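You operate a simulated robot arm through the tools that you are given. There is no shell and no other tool. Be economical: measure what you need, move in short steps, check, and stop when the job is done.

The job below is to be done with a simulated two-armed robot. You get a single attempt, and the scene is never put back.

TASK
On the top of the dark table, fold the green scarf in half.

The check looks at the end state, three seconds after you hand in, the way a careful person would. Anything else that was tipped, shoved, dropped, spilled or broken makes it a failure. Flat cloth is picked up by pressing the open fingertips on it (5 to 10 N) and closing them slowly along it; thin cloth reads only 2 to 8 mm in the jaws.

THE ROBOT
Two 7-joint arms with two-finger parallel grippers on one trunk, on a base that drives. Base frame: it is fixed to the floor where the robot stands at the start and does not move with it; the origin is under the middle of the robot, x ahead of it, y to its left, z up; the surface under the hand at the start is at about z = 780. Units: mm, degrees, N and s.
The left shoulder is at the start at [60, 189, 1103], the right one opposite. With the tool pointing down near the work surface each hand reaches from about 100 to 660 mm from the robot's upright axis, wherever it stands, measured 20 degrees to its own side. Places, roughly: top of the dark table [700, -100, 800]. Payload 3.43 kg a hand.
The tool frame of a hand sits at the grasp point between the pads (the TCP): z along the fingers, y along the line on which they close. The tips reach 30 mm beyond it. The gripper opens to 94 mm. The fingers are 28 mm wide and 10 mm thick; the gripper's body (50 by 96 mm) begins 55 mm behind the TCP.
Orientation is that of the tool frame in the base frame, as [roll, pitch, yaw] about the fixed x, y, z axes, in that order (R = Rz(yaw) Ry(pitch) Rx(roll)). With the fingers straight down and closing along the base's y, the tool's x points along the base's -x, its y along +y and its z along -z.

THE INTERFACE
- The arms move only by the tool servo_tool. It takes "left_commands", "right_commands" or both (then of equal length, played together; a hand with none holds still); each is a list of rows, each a list of 7 numbers: the shift along the tool's x, y, z in mm, then the turn, a rotation vector about the tool's x, y, z in degrees, then the gripper command, from -1 (shut) to 1 (fully open), values between in proportion. In form: [[dx, dy, dz, wx, wy, wz, fingers], ...]. A call has 1 to 20 rows; each row is the pose to reach, as a shift and turn from the pose commanded when the call began, along the tool's axes at that moment. A row lasts 0.2 s, in which the tool goes at most 50 mm and 8.6 degrees; a call with a longer step from one row to the next is refused whole, and so is a gripper value outside its range. A pose out of reach is approached as far as the arm can. The call stops where the force on the tool passes 40 N (or 10 N more than at its start, if that is more) or the arm is blocked; 0.2 s more then pass. The fingers move at their own pace (about 153 mm/s each) and stop on an object; they squeeze with about 33 N. The grip force told is the motor's: it shows also when the fingers shut on nothing. Time passes only in rows, and 0.2 s behind the last, so rows that repeat a pose let the fingers close. It gives the time, the measured TCP pose, the force on the tool (base axes), the opening and the grip force at its end, in the units of the frame above (readings bear some noise), with the torque about the TCP (base axes, N m) and any sound that the robot's microphone picked up, and new pictures: "views" is both (left out), scene, wrist or none (wrist: the cameras of the hands that moved).
- Cameras (640 x 400 px; columns grow to the right, rows downward): "scene" is now at [-9.9, 34.5, 1634.3]; the picture's right is [0.59, -0.81, 0.00], its down [-0.73, -0.53, -0.44] and it looks along [0.35, 0.26, -0.90] (base axes); focal length 253 px, centre (320, 200). "left" rides on the left gripper at [76, -14, -102] in its tool frame; the picture's right is [0.18, 0.98, 0.00], its down [-0.75, 0.14, -0.64] and it looks along [-0.63, 0.12, 0.77] (tool axes); focal length 243 px, centre (320, 200). "right" rides on the right gripper at [76, 14, -103] in its tool frame; the picture's right is [-0.18, 0.98, 0.00], its down [-0.75, -0.14, -0.64] and it looks along [-0.63, -0.12, 0.77] (tool axes); focal length 243 px, centre (320, 200). There is no depth. A picture from a camera that has moved, and an enlarged one, comes with that camera's place and axes in the base frame and with its lens.
- slide_trunk(by): slides the trunk up (or, below 0, down) by that many mm; the arms and the scene camera ride with it, the base frame stays. It gives what a move gives, with no picture.
- roll_base(legs): drives the robot by 1 to 6 legs, each [ahead, left, turn to the left] in mm, mm and degrees, along the robot's own axes; the way and the turn of a leg run together, so that a leg with both is an arc; at most 1500 mm and 180 degrees a leg. The arms and the cameras ride along, it lands a little off, and it stops where it bumps. It gives what a move gives, and a new picture of the scene camera.
- turn_head(pan, tilt): turns the head with the scene camera to pan (to the left, within 86 degrees either way) and tilt (down, from -29 to 69), counted from straight ahead of the robot. It gives what a move gives, and a new picture of the scene camera.
- zoom(camera, box): a new picture of the part [left, top, right, bottom] of that camera's present view, enlarged. It takes no simulated time.
- hand_in(): hands the job in; it is judged then, once.

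Work in short steps. Places have to be worked out from the pictures, the camera data and where the tool is seen: move nearer, look again, correct. Check each grasp and each placing, and mend what went wrong. You have 120 turns and 260 pictures in all, those below and enlarged ones among them. Open the grippers and draw the arms clear of the work before you hand the job in, unless the task says otherwise; then end with one line.

The tools are called after "Call:" by a JSON object that holds its "op" and its "data". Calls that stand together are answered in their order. servo_tool: Moves the arms, as the interface text tells. Its arguments: {"type":"object","properties":{"left_commands":{"type":"array"},"right_commands":{"type":"array"},"views":{"type":"string","enum":["both","scene","wrist","none"]}},"required":[]} The other tools are called the same way: slide_trunk (by) slides the trunk up or down; roll_base (legs) drives the base; turn_head (pan, tilt) turns the head that bears the scene camera; zoom (camera, box) takes an enlarged picture of a part of a camera's view; hand_in () hands the job in.

At the start:

```text
time_s: 0.0
left_tool_pos: [351.0, 274.4, 1004.0]
left_tcp_rot: [180.0, 0.0, 180.0]
left_force: [0.1, -0.1, -0.2]
left_moment: [0.02, -0.02, 0.02]
left_gripper_width: 93.9
left_gripper_force: 0.1
right_tool_pos: [345.0, -54.4, 941.6]
right_tcp_rot: [-180.0, 0.0, -179.9]
right_force: [0.9, -0.4, 0.1]
right_moment: [0.02, 0.03, -0.02]
right_gripper_width: 93.9
right_gripper_force: 0.1
trunk travel left (down, up): [-775.0, 215.0]
robot x, y, heading: [1.0, 1.9, 0.1]
head pan, tilt: [35.8, 64.1]
```

scene: 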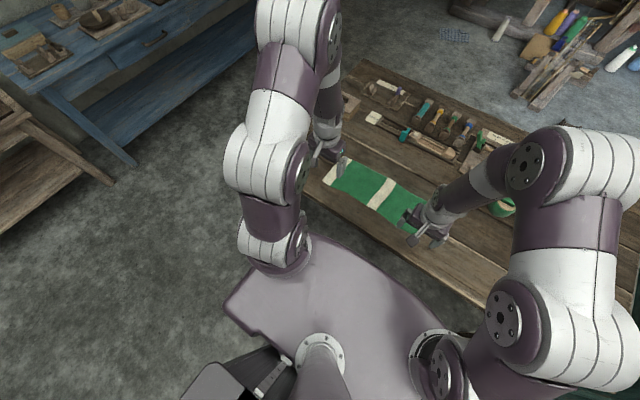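
right: 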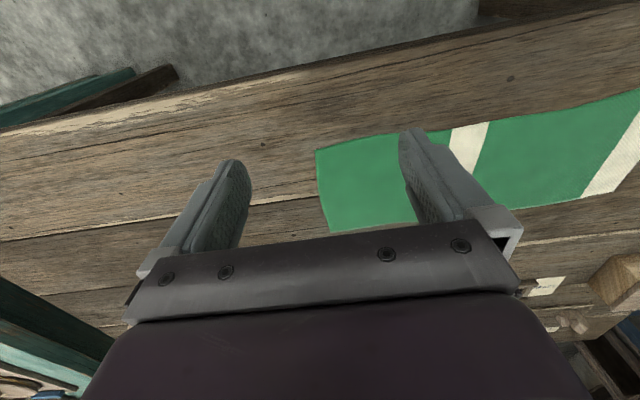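
left: 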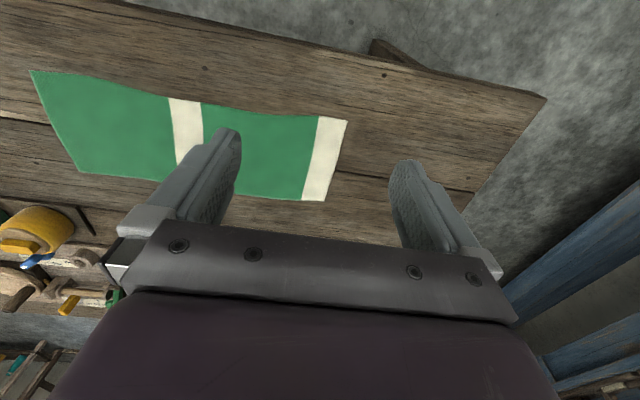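

The scarf looks to lie at about x 396–549, y −68…319, and its long axis runs along y. I'll move the right arm aside and up, then look at the table from above.

Call:
{"op": "servo_tool", "data": {"right_commands": [[0, -20, -40, 0, 0, 0, 1], [0, -60, -65, 0, 0, 0, 1], [0, -105, -80, 0, 0, 0, 1], [0, -150, -90, 0, 0, 0, 1], [0, -195, -90, 0, 0, 0, 1], [0, -240, -90, 0, 0, 0, 1], [0, -280, -90, 0, 0, 0, 1]], "views": "none"}}

Call:
{"op": "turn_head", "data": {"pan": 10, "tilt": 60}}

```text
time_s: 1.6
left_tool_pos: [352.2, 273.7, 1005.1]
left_tcp_rot: [179.9, 0.1, 180.0]
left_force: [-0.6, 0.1, 0.0]
left_moment: [0.01, -0.02, 0.0]
left_gripper_width: 94.3
left_gripper_force: 0.1
right_tool_pos: [343.9, -336.5, 1032.5]
right_tcp_rot: [180.0, 0.1, 179.9]
right_force: [0.7, 0.0, 0.4]
right_moment: [0.02, 0.02, 0.0]
right_gripper_width: 94.0
right_gripper_force: 0.0
trunk travel left (down, up): [-775.0, 215.0]
robot x, y, heading: [-0.6, 2.8, -0.1]
head pan, tilt: [35.8, 64.1]
```

```text
time_s: 2.5
left_tool_pos: [351.8, 274.7, 1005.5]
left_tcp_rot: [-180.0, 0.1, -180.0]
left_force: [0.3, 0.1, 0.0]
left_moment: [-0.02, 0.01, -0.04]
left_gripper_width: 93.9
left_gripper_force: 0.0
right_tool_pos: [343.3, -333.1, 1032.8]
right_tcp_rot: [-180.0, 0.0, 180.0]
right_force: [-1.2, 0.0, -0.6]
right_moment: [-0.04, 0.04, -0.01]
right_gripper_width: 93.8
right_gripper_force: 0.0
trunk travel left (down, up): [-775.0, 215.0]
robot x, y, heading: [-0.9, -0.1, 0.1]
head pan, tilt: [10.0, 60.0]
camera scene: at [5.6, 10.0, 1639.0], right [0.17, -0.98, 0.0], down [-0.85, -0.15, -0.5], along [0.49, 0.09, -0.87], focal length 253 px, centre (320, 200)
```

scene: 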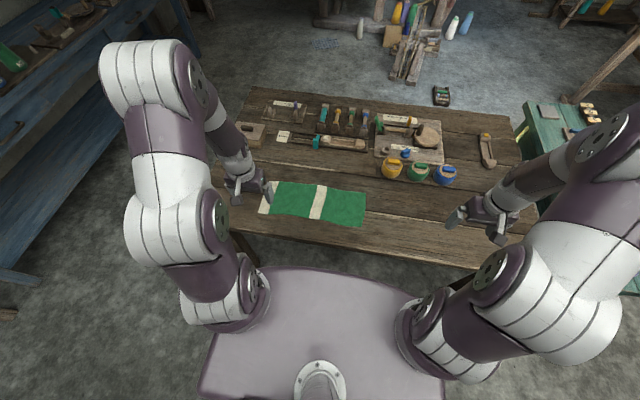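

Clear view: the scarf lies alone near the front edge and the other things sit beyond x≈600. I'll bring the left hand above the white (+y) end to look closer.

Call:
{"op": "servo_tool", "data": {"left_commands": [[-25, 4, 30, 0, 0, 0, 0.5], [-50, 8, 65, 0, 0, 0, 0], [-80, 12, 95, 0, 0, 0, -0.1], [-105, 16, 125, 0, 0, 0, -0.1], [-120, 16, 150, 0, 0, 0, -0.1], [-120, 16, 150, 0, 0, 0, -0.1]], "views": "both"}}

```text
time_s: 3.9
left_tool_pos: [470.3, 292.3, 852.9]
left_tcp_rot: [180.0, -0.1, 180.0]
left_force: [0.3, 0.0, 0.1]
left_moment: [0.04, 0.02, 0.0]
left_gripper_width: 42.2
left_gripper_force: 0.0
right_tool_pos: [344.0, -334.2, 1032.6]
right_tcp_rot: [179.9, 0.0, -179.9]
right_force: [0.5, -0.1, -0.5]
right_moment: [0.01, 0.01, 0.02]
right_gripper_width: 93.9
right_gripper_force: 0.0
trunk travel left (down, up): [-775.0, 215.0]
robot x, y, heading: [-0.6, 1.1, 0.1]
head pan, tilt: [10.0, 60.0]
camera scene: at [5.1, 9.7, 1639.0], right [0.17, -0.98, 0.0], down [-0.85, -0.15, -0.5], along [0.49, 0.09, -0.87], focal length 253 px, centre (320, 200)
camera left: at [394.2, 277.6, 956.8], right [-0.18, 0.98, 0.0], down [0.75, 0.14, 0.64], along [0.63, 0.12, -0.77], focal length 243 px, centre (320, 200)
```

scene: 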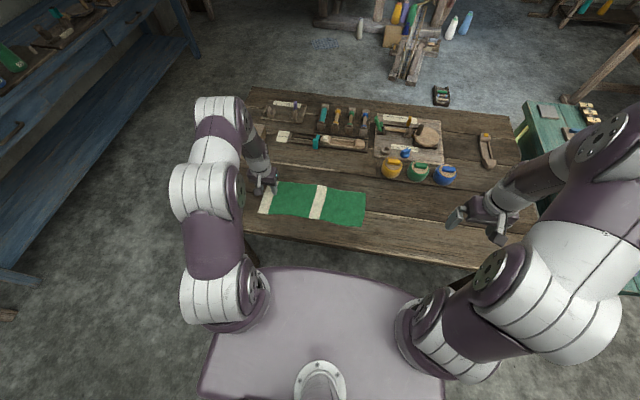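
left: 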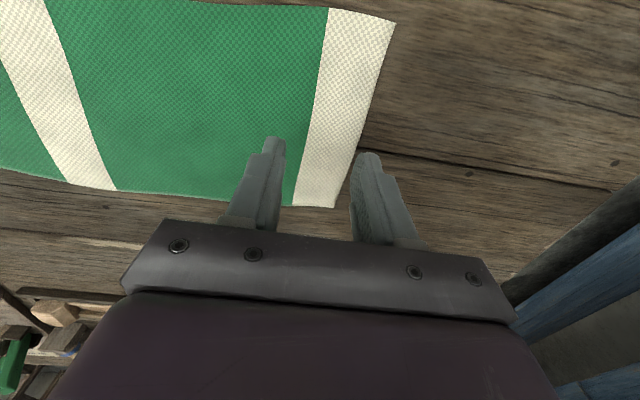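

The scarf's +y edge is at y≈320 and its mid-width at x≈471, so the fingers straddle the right spot. Next I'll descend to just about touching.

Call:
{"op": "servo_tool", "data": {"left_commands": [[0, 0, 20, 0, 0, 0, -0.1], [0, 0, 36, 0, 0, 0, -0.1], [0, 0, 39, 0, 0, 0, -0.1], [0, 0, 41, 0, 0, 0, -0.1]], "views": "wrist"}}

```text
time_s: 4.9
left_tool_pos: [471.2, 291.6, 812.6]
left_tcp_rot: [180.0, -0.1, 179.9]
left_force: [0.0, 0.6, -0.3]
left_moment: [0.02, 0.01, 0.0]
left_gripper_width: 42.7
left_gripper_force: 0.1
right_tool_pos: [344.5, -333.4, 1031.9]
right_tcp_rot: [180.0, 0.0, -180.0]
right_force: [-0.1, -0.4, 0.4]
right_moment: [0.01, 0.01, 0.01]
right_gripper_width: 94.1
right_gripper_force: 0.0
trunk travel left (down, up): [-775.0, 215.0]
robot x, y, heading: [2.1, -2.3, -0.0]
head pan, tilt: [10.0, 60.0]
camera left: at [395.7, 277.6, 916.2], right [-0.18, 0.98, 0.0], down [0.75, 0.14, 0.64], along [0.63, 0.12, -0.77], focal length 243 px, centre (320, 200)
```

left: 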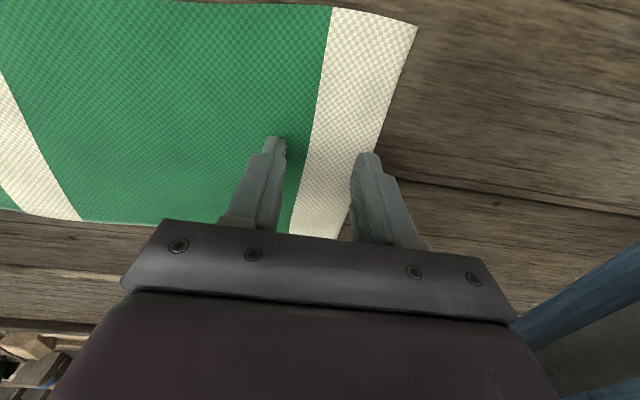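

No contact yet, with the tips at about 783. I'll ease down in 1 mm steps.

Call:
{"op": "servo_tool", "data": {"left_commands": [[0, 0, 1, 0, 0, 0, -0.1], [0, 0, 2, 0, 0, 0, -0.1], [0, 0, 2.5, 0, 0, 0, -0.1]], "views": "none"}}

```text
time_s: 5.7
left_tool_pos: [471.2, 291.6, 811.7]
left_tcp_rot: [179.9, 0.1, 180.0]
left_force: [1.2, -0.5, 3.9]
left_moment: [0.06, -0.05, -0.02]
left_gripper_width: 42.1
left_gripper_force: 0.0
right_tool_pos: [342.6, -334.9, 1033.0]
right_tcp_rot: [-180.0, 0.0, -179.9]
right_force: [-0.5, 0.2, -0.5]
right_moment: [-0.03, -0.03, 0.01]
right_gripper_width: 94.0
right_gripper_force: 0.0
trunk travel left (down, up): [-775.0, 215.0]
robot x, y, heading: [0.9, 0.1, 0.1]
head pan, tilt: [10.0, 60.0]
```

Contact at about 4 N. I'll press a bit more and close slowly along the cloth.

Call:
{"op": "servo_tool", "data": {"left_commands": [[0, 0, 1.2, 0, 0, 0, -0.1], [0, 0, 1.2, 0, 0, 0, -0.2], [0, 0, 1.2, 0, 0, 0, -0.3], [0, 0, 1.2, 0, 0, 0, -0.4], [0, 0, 1.2, 0, 0, 0, -0.5], [0, 0, 1.2, 0, 0, 0, -0.6], [0, 0, 1.2, 0, 0, 0, -0.7], [0, 0, 1.2, 0, 0, 0, -0.8], [0, 0, 1.2, 0, 0, 0, -0.9], [0, 0, 1.2, 0, 0, 0, -1], [0, 0, 1.2, 0, 0, 0, -1], [0, 0, 1.2, 0, 0, 0, -1]], "views": "wrist"}}

```text
time_s: 8.3
left_tool_pos: [471.4, 289.8, 811.7]
left_tcp_rot: [179.9, 0.1, 180.0]
left_force: [1.3, -2.0, 18.2]
left_moment: [0.03, -0.01, -0.01]
left_gripper_width: 2.3
left_gripper_force: 32.7
right_tool_pos: [342.8, -335.5, 1032.0]
right_tcp_rot: [180.0, 0.1, -180.0]
right_force: [0.1, -0.1, -0.6]
right_moment: [0.04, 0.03, -0.02]
right_gripper_width: 94.2
right_gripper_force: 0.1
trunk travel left (down, up): [-775.0, 215.0]
robot x, y, heading: [1.1, -2.4, -0.1]
head pan, tilt: [10.0, 60.0]
camera left: at [394.8, 276.7, 914.3], right [-0.18, 0.98, 0.0], down [0.75, 0.14, 0.64], along [0.63, 0.12, -0.77], focal length 243 px, centre (320, 200)
```

left: 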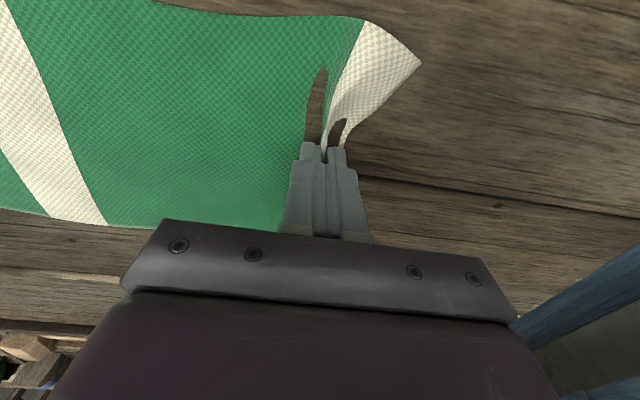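

The jaws read 2.3 mm, and a ridge of cloth seems to be pinched. I'll lift and move inward a little to check the grip.

Call:
{"op": "servo_tool", "data": {"left_commands": [[0, -2, -20, 0, 0, 0, -1], [0, -6, -45, 0, 0, 0, -1], [0, -12, -70, 0, 0, 0, -1], [0, -15, -80, 0, 0, 0, -1], [0, -15, -80, 0, 0, 0, -1]], "views": "both"}}

Call:
{"op": "zoom", "data": {"camera": "scene", "box": [220, 140, 400, 250]}}

```text
time_s: 9.5
left_tool_pos: [471.2, 276.4, 889.6]
left_tcp_rot: [180.0, 0.1, 180.0]
left_force: [0.6, 0.0, 0.4]
left_moment: [0.02, -0.02, -0.01]
left_gripper_width: 2.4
left_gripper_force: 32.9
right_tool_pos: [344.2, -334.3, 1032.8]
right_tcp_rot: [180.0, 0.0, 179.9]
right_force: [-0.9, -0.2, 0.6]
right_moment: [0.03, -0.03, 0.0]
right_gripper_width: 94.2
right_gripper_force: 0.0
trunk travel left (down, up): [-775.0, 215.0]
robot x, y, heading: [-1.8, 2.9, -0.2]
head pan, tilt: [10.0, 60.0]
camera scene: at [5.8, 9.9, 1639.0], right [0.17, -0.98, 0.0], down [-0.85, -0.15, -0.5], along [0.49, 0.09, -0.87], focal length 253 px, centre (320, 200)
camera left: at [396.4, 262.4, 992.6], right [-0.18, 0.98, 0.0], down [0.75, 0.14, 0.64], along [0.63, 0.12, -0.77], focal length 243 px, centre (320, 200)
```

scene: 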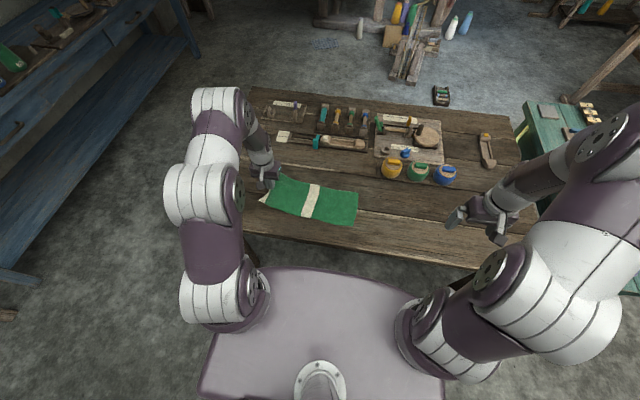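
left: 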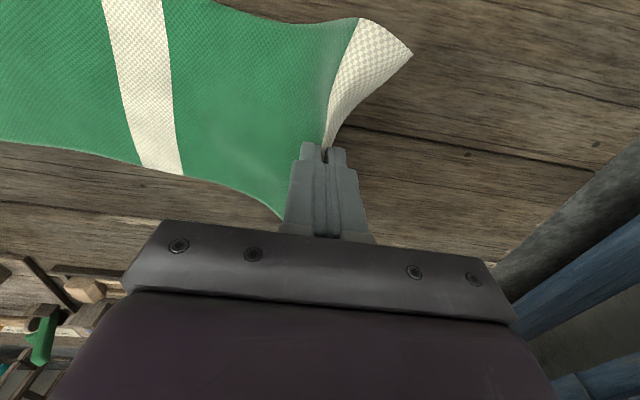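

```text
3.56 times, centred on (310, 195) of scene
camera zoom: at [5.8, 9.9, 1639.0], right [0.17, -0.98, 0.0], down [-0.85, -0.15, -0.5], along [0.49, 0.09, -0.87], focal length 899 px, centre (356, 218)
```

zoom: 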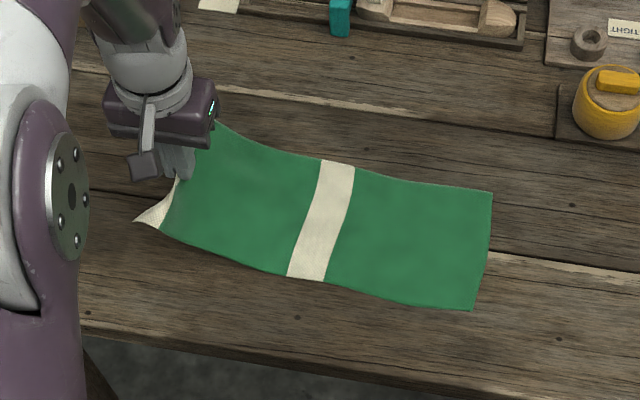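

Grip holds, but the whole scarf slid about 30 mm toward +y; its free end is now at y≈−41, so the fold line is y≈154. I'll continue along a low, slack arc over the middle and check again.

Call:
{"op": "servo_tool", "data": {"left_commands": [[0, -12, -15, 0, 0, 0, -1], [0, -27, -30, 0, 0, 0, -1], [0, -52, -42, 0, 0, 0, -1], [0, -77, -50, 0, 0, 0, -1], [0, -102, -56, 0, 0, 0, -1], [0, -126, -60, 0, 0, 0, -1], [0, -150, -58, 0, 0, 0, -1], [0, -175, -50, 0, 0, 0, -1]], "views": "both"}}

Call:
{"op": "zoom", "data": {"camera": "scene", "box": [220, 140, 400, 250]}}

```text
time_s: 11.3
left_tool_pos: [472.4, 100.5, 939.9]
left_tcp_rot: [-180.0, 0.0, 180.0]
left_force: [0.8, -0.9, 0.3]
left_moment: [0.0, -0.02, -0.01]
left_gripper_width: 2.1
left_gripper_force: 32.7
right_tool_pos: [343.7, -334.7, 1032.2]
right_tcp_rot: [-180.0, 0.1, 180.0]
right_force: [0.3, -0.1, 0.6]
right_moment: [0.04, 0.03, 0.0]
right_gripper_width: 94.1
right_gripper_force: 0.1
trunk travel left (down, up): [-775.0, 215.0]
robot x, y, heading: [1.7, -2.5, -0.0]
head pan, tilt: [10.0, 60.0]
camera scene: at [6.1, 8.8, 1639.0], right [0.17, -0.98, 0.0], down [-0.85, -0.15, -0.5], along [0.49, 0.09, -0.87], focal length 253 px, centre (320, 200)
camera left: at [397.5, 86.0, 1043.1], right [-0.18, 0.98, 0.0], down [0.75, 0.14, 0.64], along [0.63, 0.12, -0.77], focal length 243 px, centre (320, 200)
```

scene: 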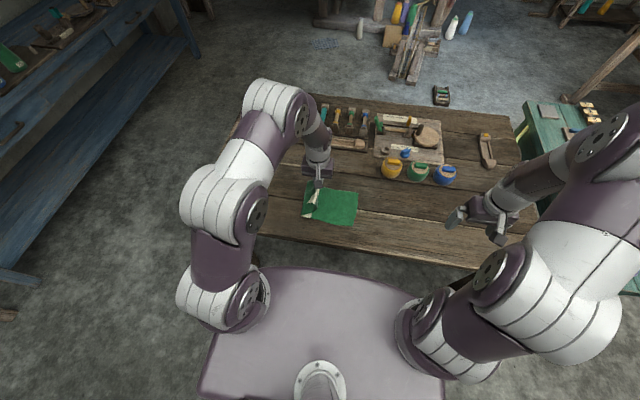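
left: 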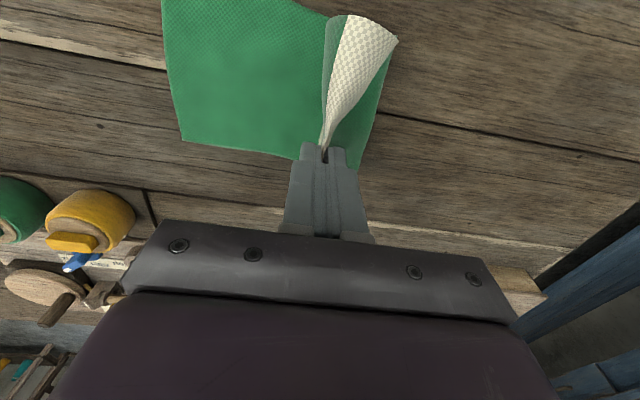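

```text
3.56 times, centred on (310, 195) of scene
camera zoom: at [6.1, 8.8, 1639.0], right [0.17, -0.98, 0.0], down [-0.85, -0.15, -0.5], along [0.49, 0.09, -0.87], focal length 899 px, centre (356, 218)
```

zoom: 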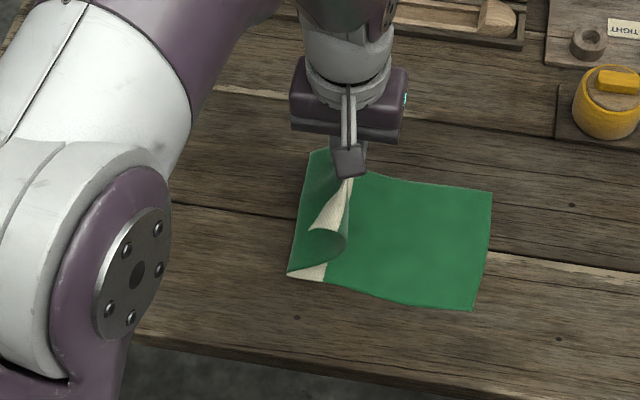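

The bottom layer stayed put and the fold is forming just past the middle stripe. I'll carry on down toward the free end, stopping low.

Call:
{"op": "servo_tool", "data": {"left_commands": [[0, -25, 11, 0, 0, 0, -1], [0, -52, 32, 0, 0, 0, -1], [0, -75, 56, 0, 0, 0, -1], [0, -97, 78, 0, 0, 0, -1], [0, -112, 98, 0, 0, 0, -1], [0, -118, 110, 0, 0, 0, -1], [0, -118, 110, 0, 0, 0, -1]], "views": "both"}}

Call:
{"op": "zoom", "data": {"camera": "scene", "box": [240, 140, 420, 250]}}

```text
time_s: 12.9
left_tool_pos: [471.9, -16.8, 828.0]
left_tcp_rot: [-180.0, 0.0, -180.0]
left_force: [-0.9, 0.0, -0.4]
left_moment: [0.03, 0.05, 0.01]
left_gripper_width: 2.1
left_gripper_force: 33.1
right_tool_pos: [344.7, -334.4, 1032.7]
right_tcp_rot: [-180.0, 0.1, 179.9]
right_force: [0.0, 0.2, -0.8]
right_moment: [0.02, 0.0, -0.02]
right_gripper_width: 94.1
right_gripper_force: 0.0
trunk travel left (down, up): [-775.0, 215.0]
robot x, y, heading: [0.3, 0.7, 0.1]
head pan, tilt: [10.0, 60.0]
camera scene: at [5.6, 9.7, 1639.0], right [0.17, -0.98, 0.0], down [-0.85, -0.15, -0.5], along [0.49, 0.09, -0.87], focal length 253 px, centre (320, 200)
camera left: at [396.2, -31.0, 931.7], right [-0.18, 0.98, 0.0], down [0.75, 0.14, 0.64], along [0.63, 0.12, -0.77], focal length 243 px, centre (320, 200)
```

scene: 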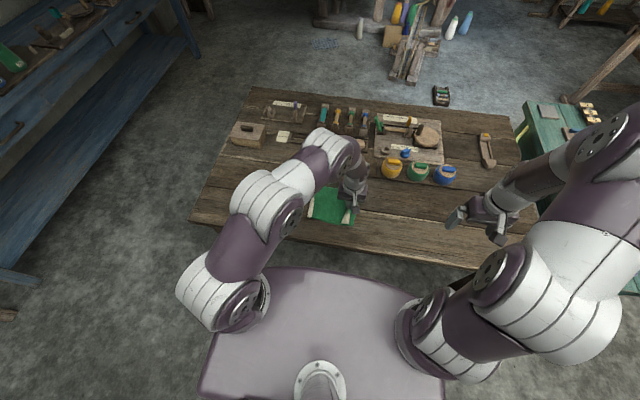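
left: 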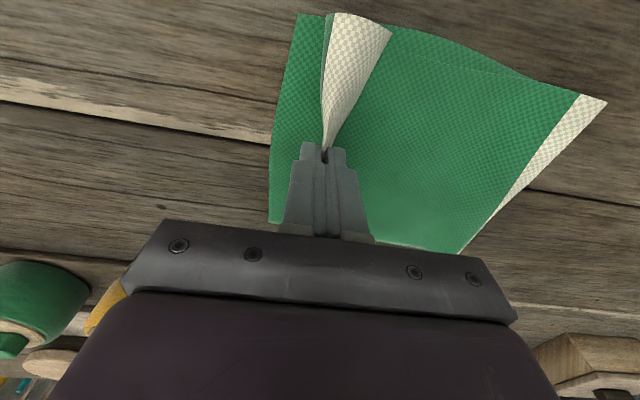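

```text
3.56 times, centred on (330, 195) of scene
camera zoom: at [5.6, 9.7, 1639.0], right [0.17, -0.98, 0.0], down [-0.85, -0.15, -0.5], along [0.49, 0.09, -0.87], focal length 899 px, centre (284, 218)
```

zoom: 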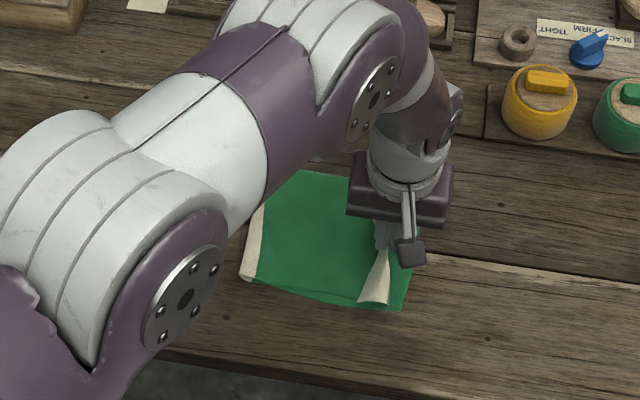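

The layers overlay well and the fold edge shows the white stripe. Only the short tail beyond the pinch is folded back. I'll lower, release gently, lift clear and see how it lies.

Call:
{"op": "servo_tool", "data": {"left_commands": [[0, -3, 8, 0, 0, 0, -1], [0, -5, 12, 0, 0, 0, -1], [0, -5, 12, 0, 0, 0, -0.8], [0, -5, 12, 0, 0, 0, -0.7], [0, -5, 6, 0, 0, 0, -0.7], [0, -5, -30, 0, 0, 0, -0.7], [0, -5, -70, 0, 0, 0, -0.7], [0, -5, -110, 0, 0, 0, -0.7]], "views": "both"}}

Call:
{"op": "zoom", "data": {"camera": "scene", "box": [240, 140, 420, 250]}}

```text
time_s: 14.7
left_tool_pos: [469.0, -21.0, 939.6]
left_tcp_rot: [180.0, 0.0, 179.9]
left_force: [-0.1, -0.6, -0.2]
left_moment: [0.02, 0.04, 0.01]
left_gripper_width: 14.1
left_gripper_force: 0.1
right_tool_pos: [343.4, -334.1, 1033.3]
right_tcp_rot: [180.0, -0.1, 180.0]
right_force: [0.3, 0.0, -0.1]
right_moment: [0.0, -0.01, -0.03]
right_gripper_width: 94.0
right_gripper_force: 0.1
trunk travel left (down, up): [-775.0, 215.0]
robot x, y, heading: [1.2, -2.7, 0.2]
head pan, tilt: [10.0, 60.0]
camera scene: at [4.8, 10.1, 1638.9], right [0.17, -0.98, 0.0], down [-0.85, -0.15, -0.5], along [0.49, 0.09, -0.87], focal length 253 px, centre (320, 200)
camera left: at [393.9, -33.7, 1042.0], right [-0.18, 0.98, 0.0], down [0.75, 0.14, 0.64], along [0.63, 0.12, -0.77], focal length 243 px, centre (320, 200)
```

scene: 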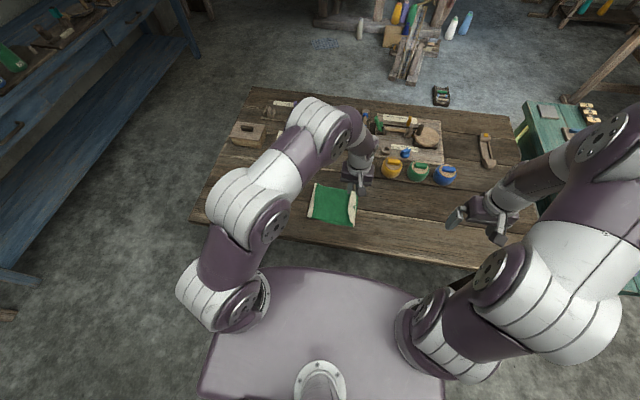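
left: 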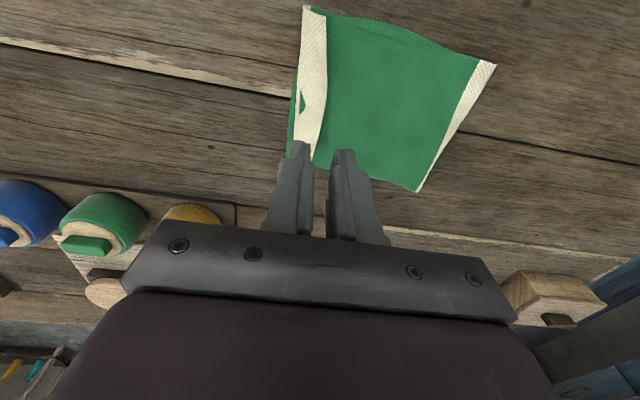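

```text
3.56 times, centred on (330, 195) of scene
camera zoom: at [4.8, 10.1, 1638.9], right [0.17, -0.98, 0.0], down [-0.85, -0.15, -0.5], along [0.49, 0.09, -0.87], focal length 899 px, centre (284, 218)
```

zoom: 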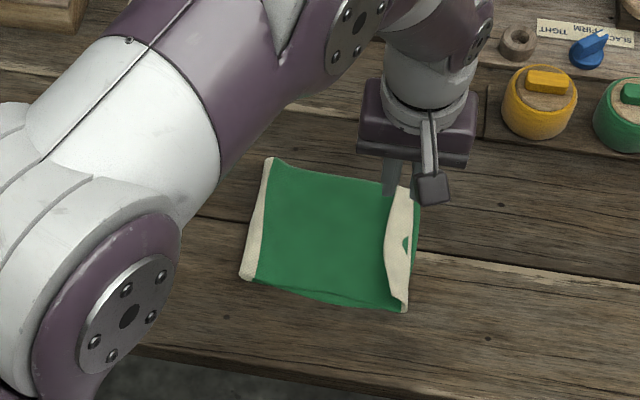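

It sprang open almost fully. I'll lift and swing the left arm away for a clear view of the end edge.

Call:
{"op": "servo_tool", "data": {"left_commands": [[10, 30, -30, 0, 0, 0, -0.7], [20, 75, -45, 0, 0, 0, -0.7], [30, 120, -60, 0, 0, 0, -0.7], [40, 165, -70, 0, 0, 0, -0.7], [50, 210, -70, 0, 0, 0, -0.7], [60, 255, -70, 0, 0, 0, -0.7], [80, 290, -70, 0, 0, 0, -0.7], [80, 300, -70, 0, 0, 0, -0.7]], "views": "none"}}

Call:
{"op": "zoom", "data": {"camera": "scene", "box": [280, 160, 400, 240]}}

Call:
{"op": "zoom", "data": {"camera": "right", "box": [0, 0, 640, 400]}}

```text
time_s: 16.5
left_tool_pos: [389.9, 277.5, 1010.6]
left_tcp_rot: [-180.0, 0.0, -180.0]
left_force: [-0.2, 0.4, 0.4]
left_moment: [-0.01, -0.01, 0.0]
left_gripper_width: 14.1
left_gripper_force: 0.1
right_tool_pos: [344.1, -334.8, 1033.8]
right_tcp_rot: [180.0, 0.0, -179.9]
right_force: [-0.1, 0.9, -1.0]
right_moment: [-0.02, 0.05, 0.0]
right_gripper_width: 93.9
right_gripper_force: 0.0
trunk travel left (down, up): [-775.0, 215.0]
robot x, y, heading: [-0.7, 4.1, 0.2]
head pan, tilt: [10.0, 60.0]
```

```text
5.00 times, centred on (340, 200) of scene
camera zoom: at [6.5, 9.6, 1639.0], right [0.17, -0.98, 0.0], down [-0.85, -0.15, -0.5], along [0.49, 0.09, -0.87], focal length 1264 px, centre (220, 200)
```

zoom: 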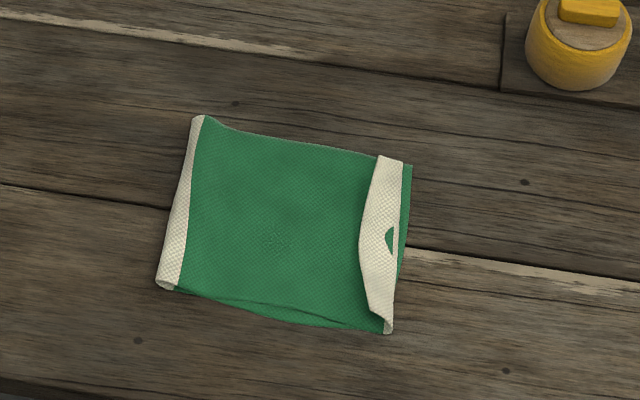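

```text
1.00 times, centred on (320, 200) of right (not enlarged: the box is as wide or as high as the picture)
camera zoom: at [269.0, -320.0, 1135.3], right [0.18, 0.98, 0.0], down [0.75, -0.14, 0.64], along [0.63, -0.12, -0.77], focal length 243 px, centre (320, 200)
```

zoom: 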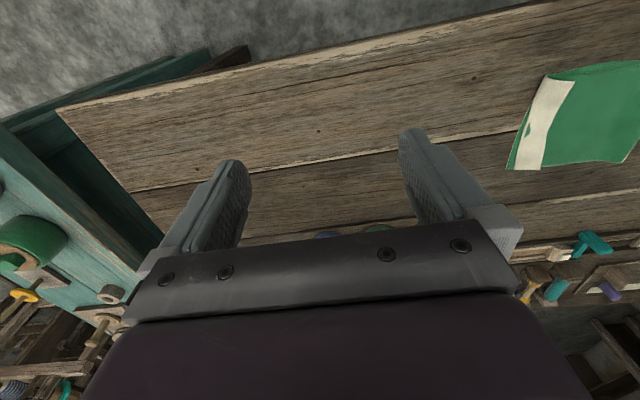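

The flap I see is the ~30 mm tail still folded back on top: the fold is at y≈132 and the end at y≈−42, with the tail's free edge at y≈−14. I'll return above it to pinch only that free edge and flip it out.

Call:
{"op": "servo_tool", "data": {"left_commands": [[-15, -45, 0, 0, 0, 0, -0.57], [-30, -90, 0, 0, 0, 0, -0.57], [-45, -135, 0, 0, 0, 0, -0.57], [-60, -180, 10, 0, 0, 0, -0.57], [-75, -222, 30, 0, 0, 0, -0.57], [-83, -260, 55, 0, 0, 0, -0.57], [-83, -285, 90, 0, 0, 0, -0.57], [-83, -299, 130, 0, 0, 0, -0.57], [-83, -299, 160, 0, 0, 0, -0.57], [-83, -299, 170, 0, 0, 0, -0.57], [-83, -299, 170, 0, 0, 0, -0.57]], "views": "wrist"}}

Call:
{"op": "zoom", "data": {"camera": "left", "box": [240, 0, 480, 150]}}

```text
time_s: 18.9
left_tool_pos: [475.5, -22.2, 839.5]
left_tcp_rot: [-180.0, 0.0, -180.0]
left_force: [0.7, -0.3, 0.5]
left_moment: [0.01, -0.02, -0.03]
left_gripper_width: 20.2
left_gripper_force: 0.0
right_tool_pos: [343.1, -334.2, 1032.6]
right_tcp_rot: [-180.0, 0.0, -180.0]
right_force: [-0.7, 0.2, -0.9]
right_moment: [-0.01, -0.03, 0.0]
right_gripper_width: 94.1
right_gripper_force: 0.1
trunk travel left (down, up): [-775.0, 215.0]
robot x, y, heading: [5.1, 1.0, -0.1]
head pan, tilt: [10.0, 60.0]
camera left: at [399.2, -34.9, 942.2], right [-0.18, 0.98, 0.0], down [0.75, 0.14, 0.64], along [0.63, 0.12, -0.77], focal length 243 px, centre (320, 200)
```

left: 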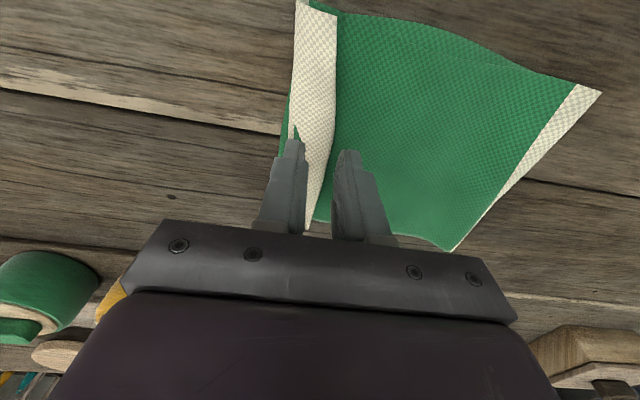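

```text
2.67 times, centred on (360, 75) of left
camera zoom: at [399.2, -34.9, 942.2], right [-0.18, 0.98, 0.0], down [0.75, 0.14, 0.64], along [0.63, 0.12, -0.77], focal length 647 px, centre (213, 533)
```

zoom: 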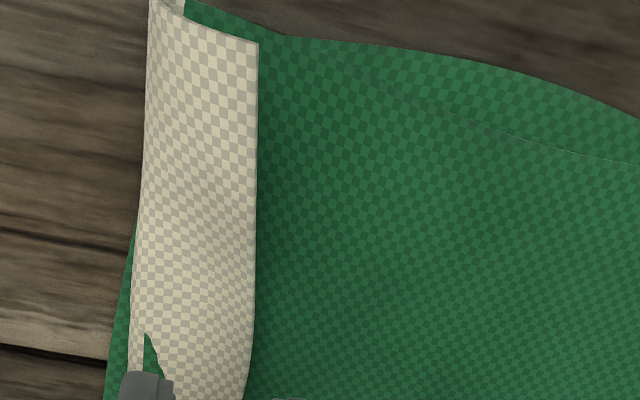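

The flap's free edge is at y≈−15, slightly raised and right between the fingers. I'll descend to light contact.

Call:
{"op": "servo_tool", "data": {"left_commands": [[0, 0, 15, 0, 0, 0, -0.57], [0, 0, 23, 0, 0, 0, -0.57], [0, 0, 26, 0, 0, 0, -0.57], [0, 0, 27, 0, 0, 0, -0.57], [0, 0, 27.5, 0, 0, 0, -0.57]], "views": "wrist"}}

```text
time_s: 20.1
left_tool_pos: [474.2, -20.6, 813.6]
left_tcp_rot: [-180.0, 0.2, -179.9]
left_force: [-0.8, 0.0, 4.4]
left_moment: [-0.04, 0.06, 0.01]
left_gripper_width: 20.5
left_gripper_force: 0.2
right_tool_pos: [343.4, -335.0, 1033.6]
right_tcp_rot: [180.0, 0.0, -180.0]
right_force: [0.6, -1.0, 0.8]
right_moment: [0.03, 0.02, -0.02]
right_gripper_width: 94.1
right_gripper_force: 0.0
trunk travel left (down, up): [-775.0, 215.0]
robot x, y, heading: [-1.5, -2.3, 0.1]
head pan, tilt: [10.0, 60.0]
camera left: at [398.7, -34.3, 916.2], right [-0.18, 0.98, 0.0], down [0.75, 0.14, 0.64], along [0.63, 0.12, -0.77], focal length 243 px, centre (320, 200)
```

left: 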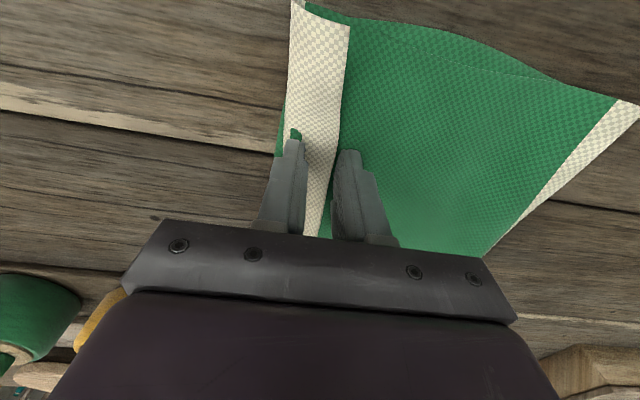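

Contact at about 4 N on the flap, with the outer finger just beyond its edge. Now I'll close slowly at this light pressure.

Call:
{"op": "servo_tool", "data": {"left_commands": [[0, 0, 0, 0, 0, 0, -0.62], [0, 0, 0, 0, 0, 0, -0.67], [0, 0, 0, 0, 0, 0, -0.72], [0, 0, 0, 0, 0, 0, -0.78], [0, 0, 0, 0, 0, 0, -0.84], [0, 0, 0, 0, 0, 0, -0.9], [0, 0, 0, 0, 0, 0, -1], [0, 0, 0, 0, 0, 0, -1], [0, 0, 0, 0, 0, 0, -1], [0, 0, -10, 0, 0, 0, -1], [0, 0, -25, 0, 0, 0, -1], [0, 0, -25, 0, 0, 0, -1]], "views": "both"}}

Call:
{"op": "zoom", "data": {"camera": "left", "box": [240, 0, 560, 200]}}

```text
time_s: 22.7
left_tool_pos: [473.6, -20.4, 836.2]
left_tcp_rot: [180.0, 0.1, -180.0]
left_force: [0.3, 0.9, 0.0]
left_moment: [0.0, 0.01, -0.02]
left_gripper_width: 1.7
left_gripper_force: 32.8
right_tool_pos: [344.7, -334.8, 1032.0]
right_tcp_rot: [180.0, -0.1, 180.0]
right_force: [0.2, 0.2, 0.2]
right_moment: [0.0, -0.01, -0.05]
right_gripper_width: 93.9
right_gripper_force: 0.1
trunk travel left (down, up): [-775.0, 215.0]
robot x, y, heading: [4.0, -2.4, -0.1]
head pan, tilt: [10.0, 60.0]
camera scene: at [6.2, 9.8, 1638.9], right [0.17, -0.98, 0.0], down [-0.85, -0.15, -0.5], along [0.49, 0.09, -0.87], focal length 253 px, centre (320, 200)
camera left: at [398.0, -34.3, 939.9], right [-0.18, 0.98, 0.0], down [0.75, 0.14, 0.64], along [0.63, 0.12, -0.77], focal length 243 px, centre (320, 200)
```

scene: 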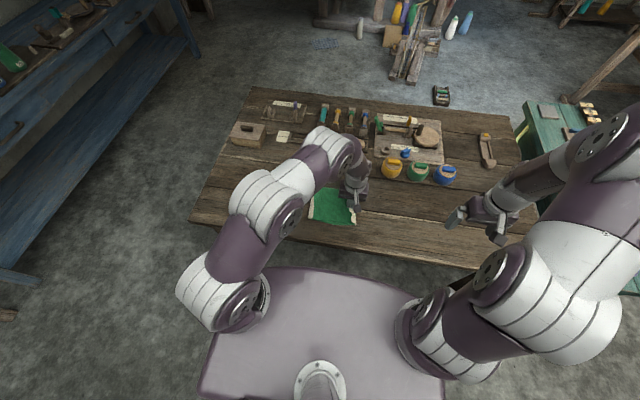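
left: 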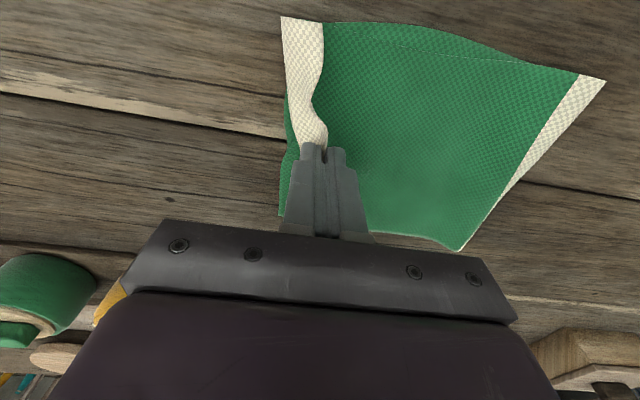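

```text
2.00 times, centred on (400, 100) of left
camera zoom: at [398.0, -34.3, 939.9], right [-0.18, 0.98, 0.0], down [0.75, 0.14, 0.64], along [0.63, 0.12, -0.77], focal length 485 px, centre (160, 400)
```

zoom: 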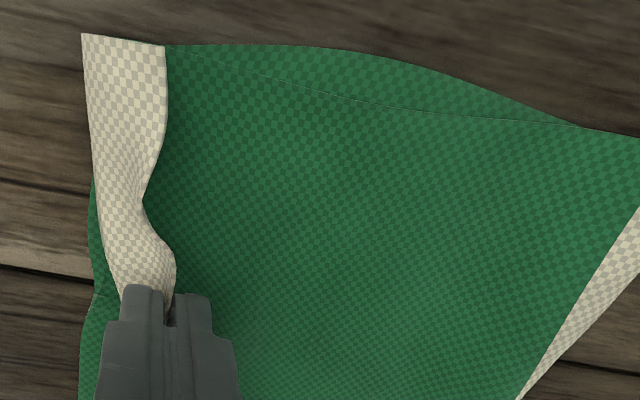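

The white flap is in the jaws. I'll lift and swing back a bit toward +y so the flap opens out and the fold line relaxes, then look.

Call:
{"op": "servo_tool", "data": {"left_commands": [[0, -5, -20, 0, 0, 0, -1], [0, -5, -45, 0, 0, 0, -1], [0, 5, -70, 0, 0, 0, -1], [0, 25, -90, 0, 0, 0, -1], [0, 45, -100, 0, 0, 0, -1], [0, 65, -105, 0, 0, 0, -1], [0, 65, -105, 0, 0, 0, -1]], "views": "both"}}

Call:
{"op": "zoom", "data": {"camera": "scene", "box": [260, 150, 400, 240]}}

```text
time_s: 24.3
left_tool_pos: [473.4, 43.2, 942.1]
left_tcp_rot: [-180.0, 0.0, 180.0]
left_force: [0.4, 0.3, 0.0]
left_moment: [0.04, 0.01, 0.0]
left_gripper_width: 1.8
left_gripper_force: 33.0
right_tool_pos: [344.6, -333.9, 1032.3]
right_tcp_rot: [-180.0, 0.0, -179.9]
right_force: [0.2, -0.4, 0.0]
right_moment: [-0.02, -0.05, -0.01]
right_gripper_width: 94.1
right_gripper_force: 0.0
trunk travel left (down, up): [-775.0, 215.0]
robot x, y, heading: [-2.9, 0.7, -0.1]
head pan, tilt: [10.0, 60.0]
camera scene: at [5.8, 9.3, 1639.0], right [0.17, -0.98, 0.0], down [-0.85, -0.15, -0.5], along [0.49, 0.09, -0.87], focal length 253 px, centre (320, 200)
camera left: at [398.6, 30.3, 1044.2], right [-0.18, 0.98, 0.0], down [0.75, 0.14, 0.64], along [0.63, 0.12, -0.77], focal length 243 px, centre (320, 200)
```

scene: 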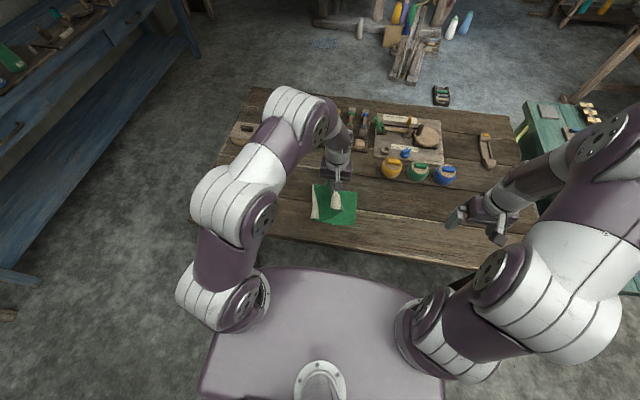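
left: 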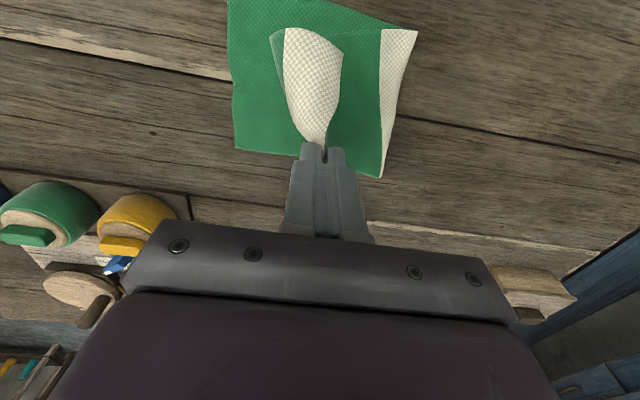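

```text
4.44 times, centred on (330, 195) of scene
camera zoom: at [5.8, 9.3, 1639.0], right [0.17, -0.98, 0.0], down [-0.85, -0.15, -0.5], along [0.49, 0.09, -0.87], focal length 1124 px, centre (276, 222)
```

zoom: 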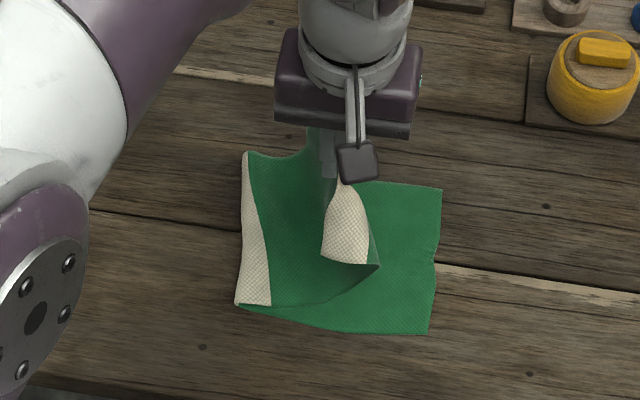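

I need a view from the −y side to see how the flap hangs, so I'll use the right wrist camera.

Call:
{"op": "zoom", "data": {"camera": "right", "box": [440, 20, 640, 200]}}

Call:
{"op": "zoom", "data": {"camera": "left", "box": [200, 0, 440, 180]}}

```text
2.22 times, centred on (540, 110) of right
camera zoom: at [268.6, -320.3, 1135.4], right [0.18, 0.98, 0.0], down [0.75, -0.14, 0.64], along [0.63, -0.12, -0.77], focal length 539 px, centre (-169, 400)
```

zoom: 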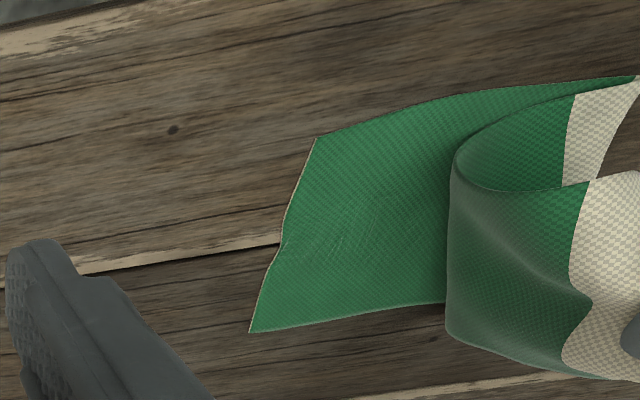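

```text
2.22 times, centred on (320, 90) of left
camera zoom: at [398.6, 30.3, 1044.2], right [-0.18, 0.98, 0.0], down [0.75, 0.14, 0.64], along [0.63, 0.12, -0.77], focal length 539 px, centre (320, 444)
```

zoom: 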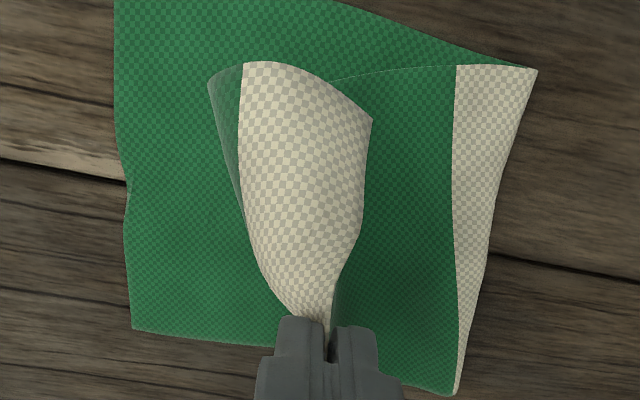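

The flap is held right at its edge, with the cloth looping below it. I'll follow a taut arc about the fold line, down to the free end at y≈−41.

Call:
{"op": "servo_tool", "data": {"left_commands": [[0, -18, -7, 0, 0, 0, -1], [0, -33, -9, 0, 0, 0, -1], [0, -48, 11, 0, 0, 0, -1], [0, -61, 36, 0, 0, 0, -1], [0, -72, 66, 0, 0, 0, -1], [0, -78, 91, 0, 0, 0, -1], [0, -82, 108, 0, 0, 0, -1], [0, -82, 108, 0, 0, 0, -1]], "views": "both"}}

Call:
{"op": "zoom", "data": {"camera": "right", "box": [440, 20, 640, 200]}}

Call:
{"op": "zoom", "data": {"camera": "scene", "box": [260, 150, 400, 240]}}

```text
time_s: 26.1
left_tool_pos: [473.7, -38.1, 832.2]
left_tcp_rot: [-180.0, 0.0, 179.9]
left_force: [-1.0, -0.5, 1.0]
left_moment: [0.01, 0.01, -0.02]
left_gripper_width: 1.9
left_gripper_force: 32.7
right_tool_pos: [345.2, -334.8, 1032.8]
right_tcp_rot: [-180.0, 0.0, 179.9]
right_force: [0.3, 1.1, 0.0]
right_moment: [-0.01, 0.0, -0.03]
right_gripper_width: 93.8
right_gripper_force: 0.1
trunk travel left (down, up): [-775.0, 215.0]
robot x, y, heading: [-0.5, 3.0, -0.1]
head pan, tilt: [10.0, 60.0]
camera scene: at [5.6, 9.9, 1639.0], right [0.17, -0.98, 0.0], down [-0.85, -0.15, -0.5], along [0.49, 0.09, -0.87], focal length 253 px, centre (320, 200)
camera left: at [398.7, -51.5, 935.6], right [-0.18, 0.98, 0.0], down [0.75, 0.14, 0.64], along [0.63, 0.12, -0.77], focal length 243 px, centre (320, 200)
```

scene: 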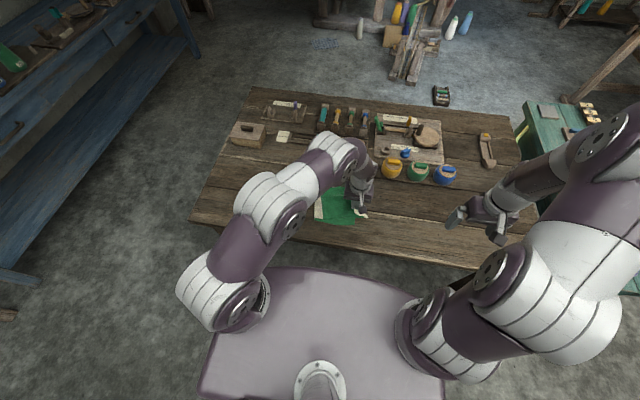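
left: 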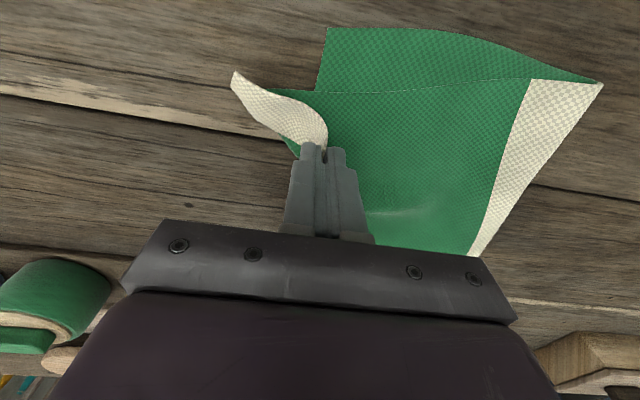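

```text
2.22 times, centred on (540, 110) of right
camera zoom: at [268.4, -319.9, 1135.5], right [0.18, 0.98, 0.0], down [0.75, -0.14, 0.64], along [0.63, -0.12, -0.77], focal length 539 px, centre (-169, 400)
```

zoom: 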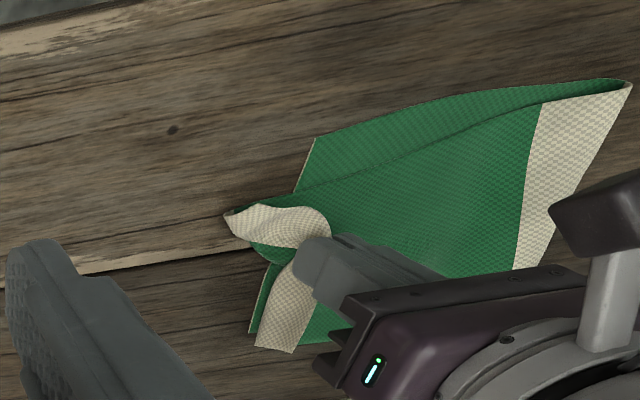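

```text
4.44 times, centred on (330, 195) of scene
camera zoom: at [5.6, 9.9, 1639.0], right [0.17, -0.98, 0.0], down [-0.85, -0.15, -0.5], along [0.49, 0.09, -0.87], focal length 1124 px, centre (276, 222)
```

zoom: 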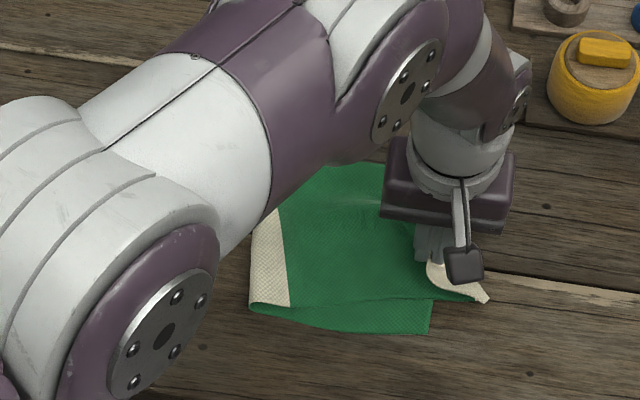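

Mostly unrolled. I'll lower the last bit, release, and back off to see how it settles.

Call:
{"op": "servo_tool", "data": {"left_commands": [[0, -3, 10, 0, 0, 0, -1], [0, -3, 14, 0, 0, 0, -1], [0, -3, 14, 0, 0, 0, -0.8], [0, -3, 14, 0, 0, 0, -0.7], [0, -3, 5, 0, 0, 0, -0.7], [0, -3, -35, 0, 0, 0, -0.7], [0, 10, -75, 0, 0, 0, -0.7], [5, 45, -110, 0, 0, 0, -0.7], [15, 90, -130, 0, 0, 0, -0.7], [25, 135, -150, 0, 0, 0, -0.7], [35, 180, -170, 0, 0, 0, -0.7], [45, 225, -170, 0, 0, 0, -0.7], [55, 270, -170, 0, 0, 0, -0.7], [65, 310, -170, 0, 0, 0, -0.7]], "views": "none"}}

Call:
{"op": "zoom", "data": {"camera": "right", "box": [440, 20, 640, 200]}}

Call:
{"op": "zoom", "data": {"camera": "scene", "box": [280, 160, 400, 240]}}

```text
refused: row 9 steps farther than a row can; nothing moved
```

```text
2.22 times, centred on (540, 110) of right
camera zoom: at [268.4, -319.9, 1135.5], right [0.18, 0.98, 0.0], down [0.75, -0.14, 0.64], along [0.63, -0.12, -0.77], focal length 539 px, centre (-169, 400)
```

zoom: 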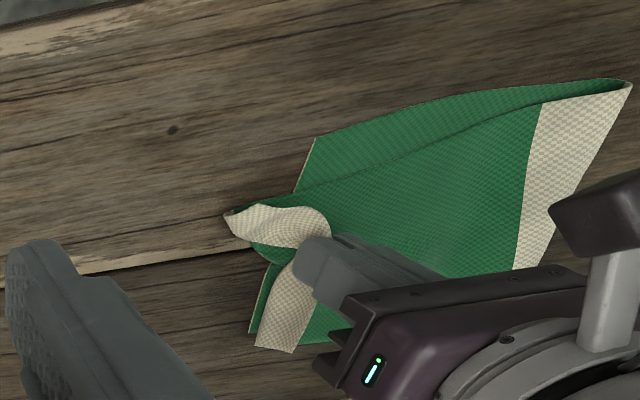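

```text
5.00 times, centred on (340, 200) of scene
camera zoom: at [5.6, 9.9, 1639.0], right [0.17, -0.98, 0.0], down [-0.85, -0.15, -0.5], along [0.49, 0.09, -0.87], focal length 1264 px, centre (220, 200)
```

zoom: 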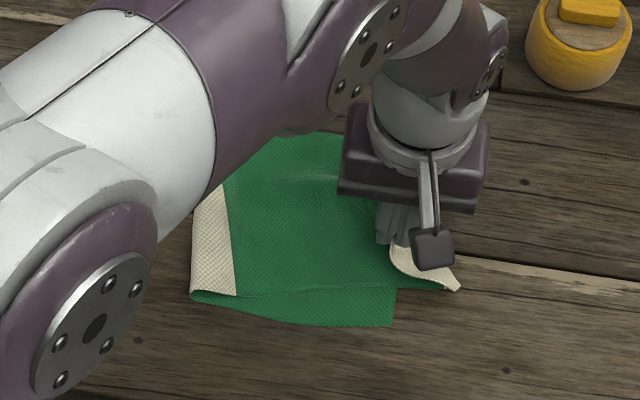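

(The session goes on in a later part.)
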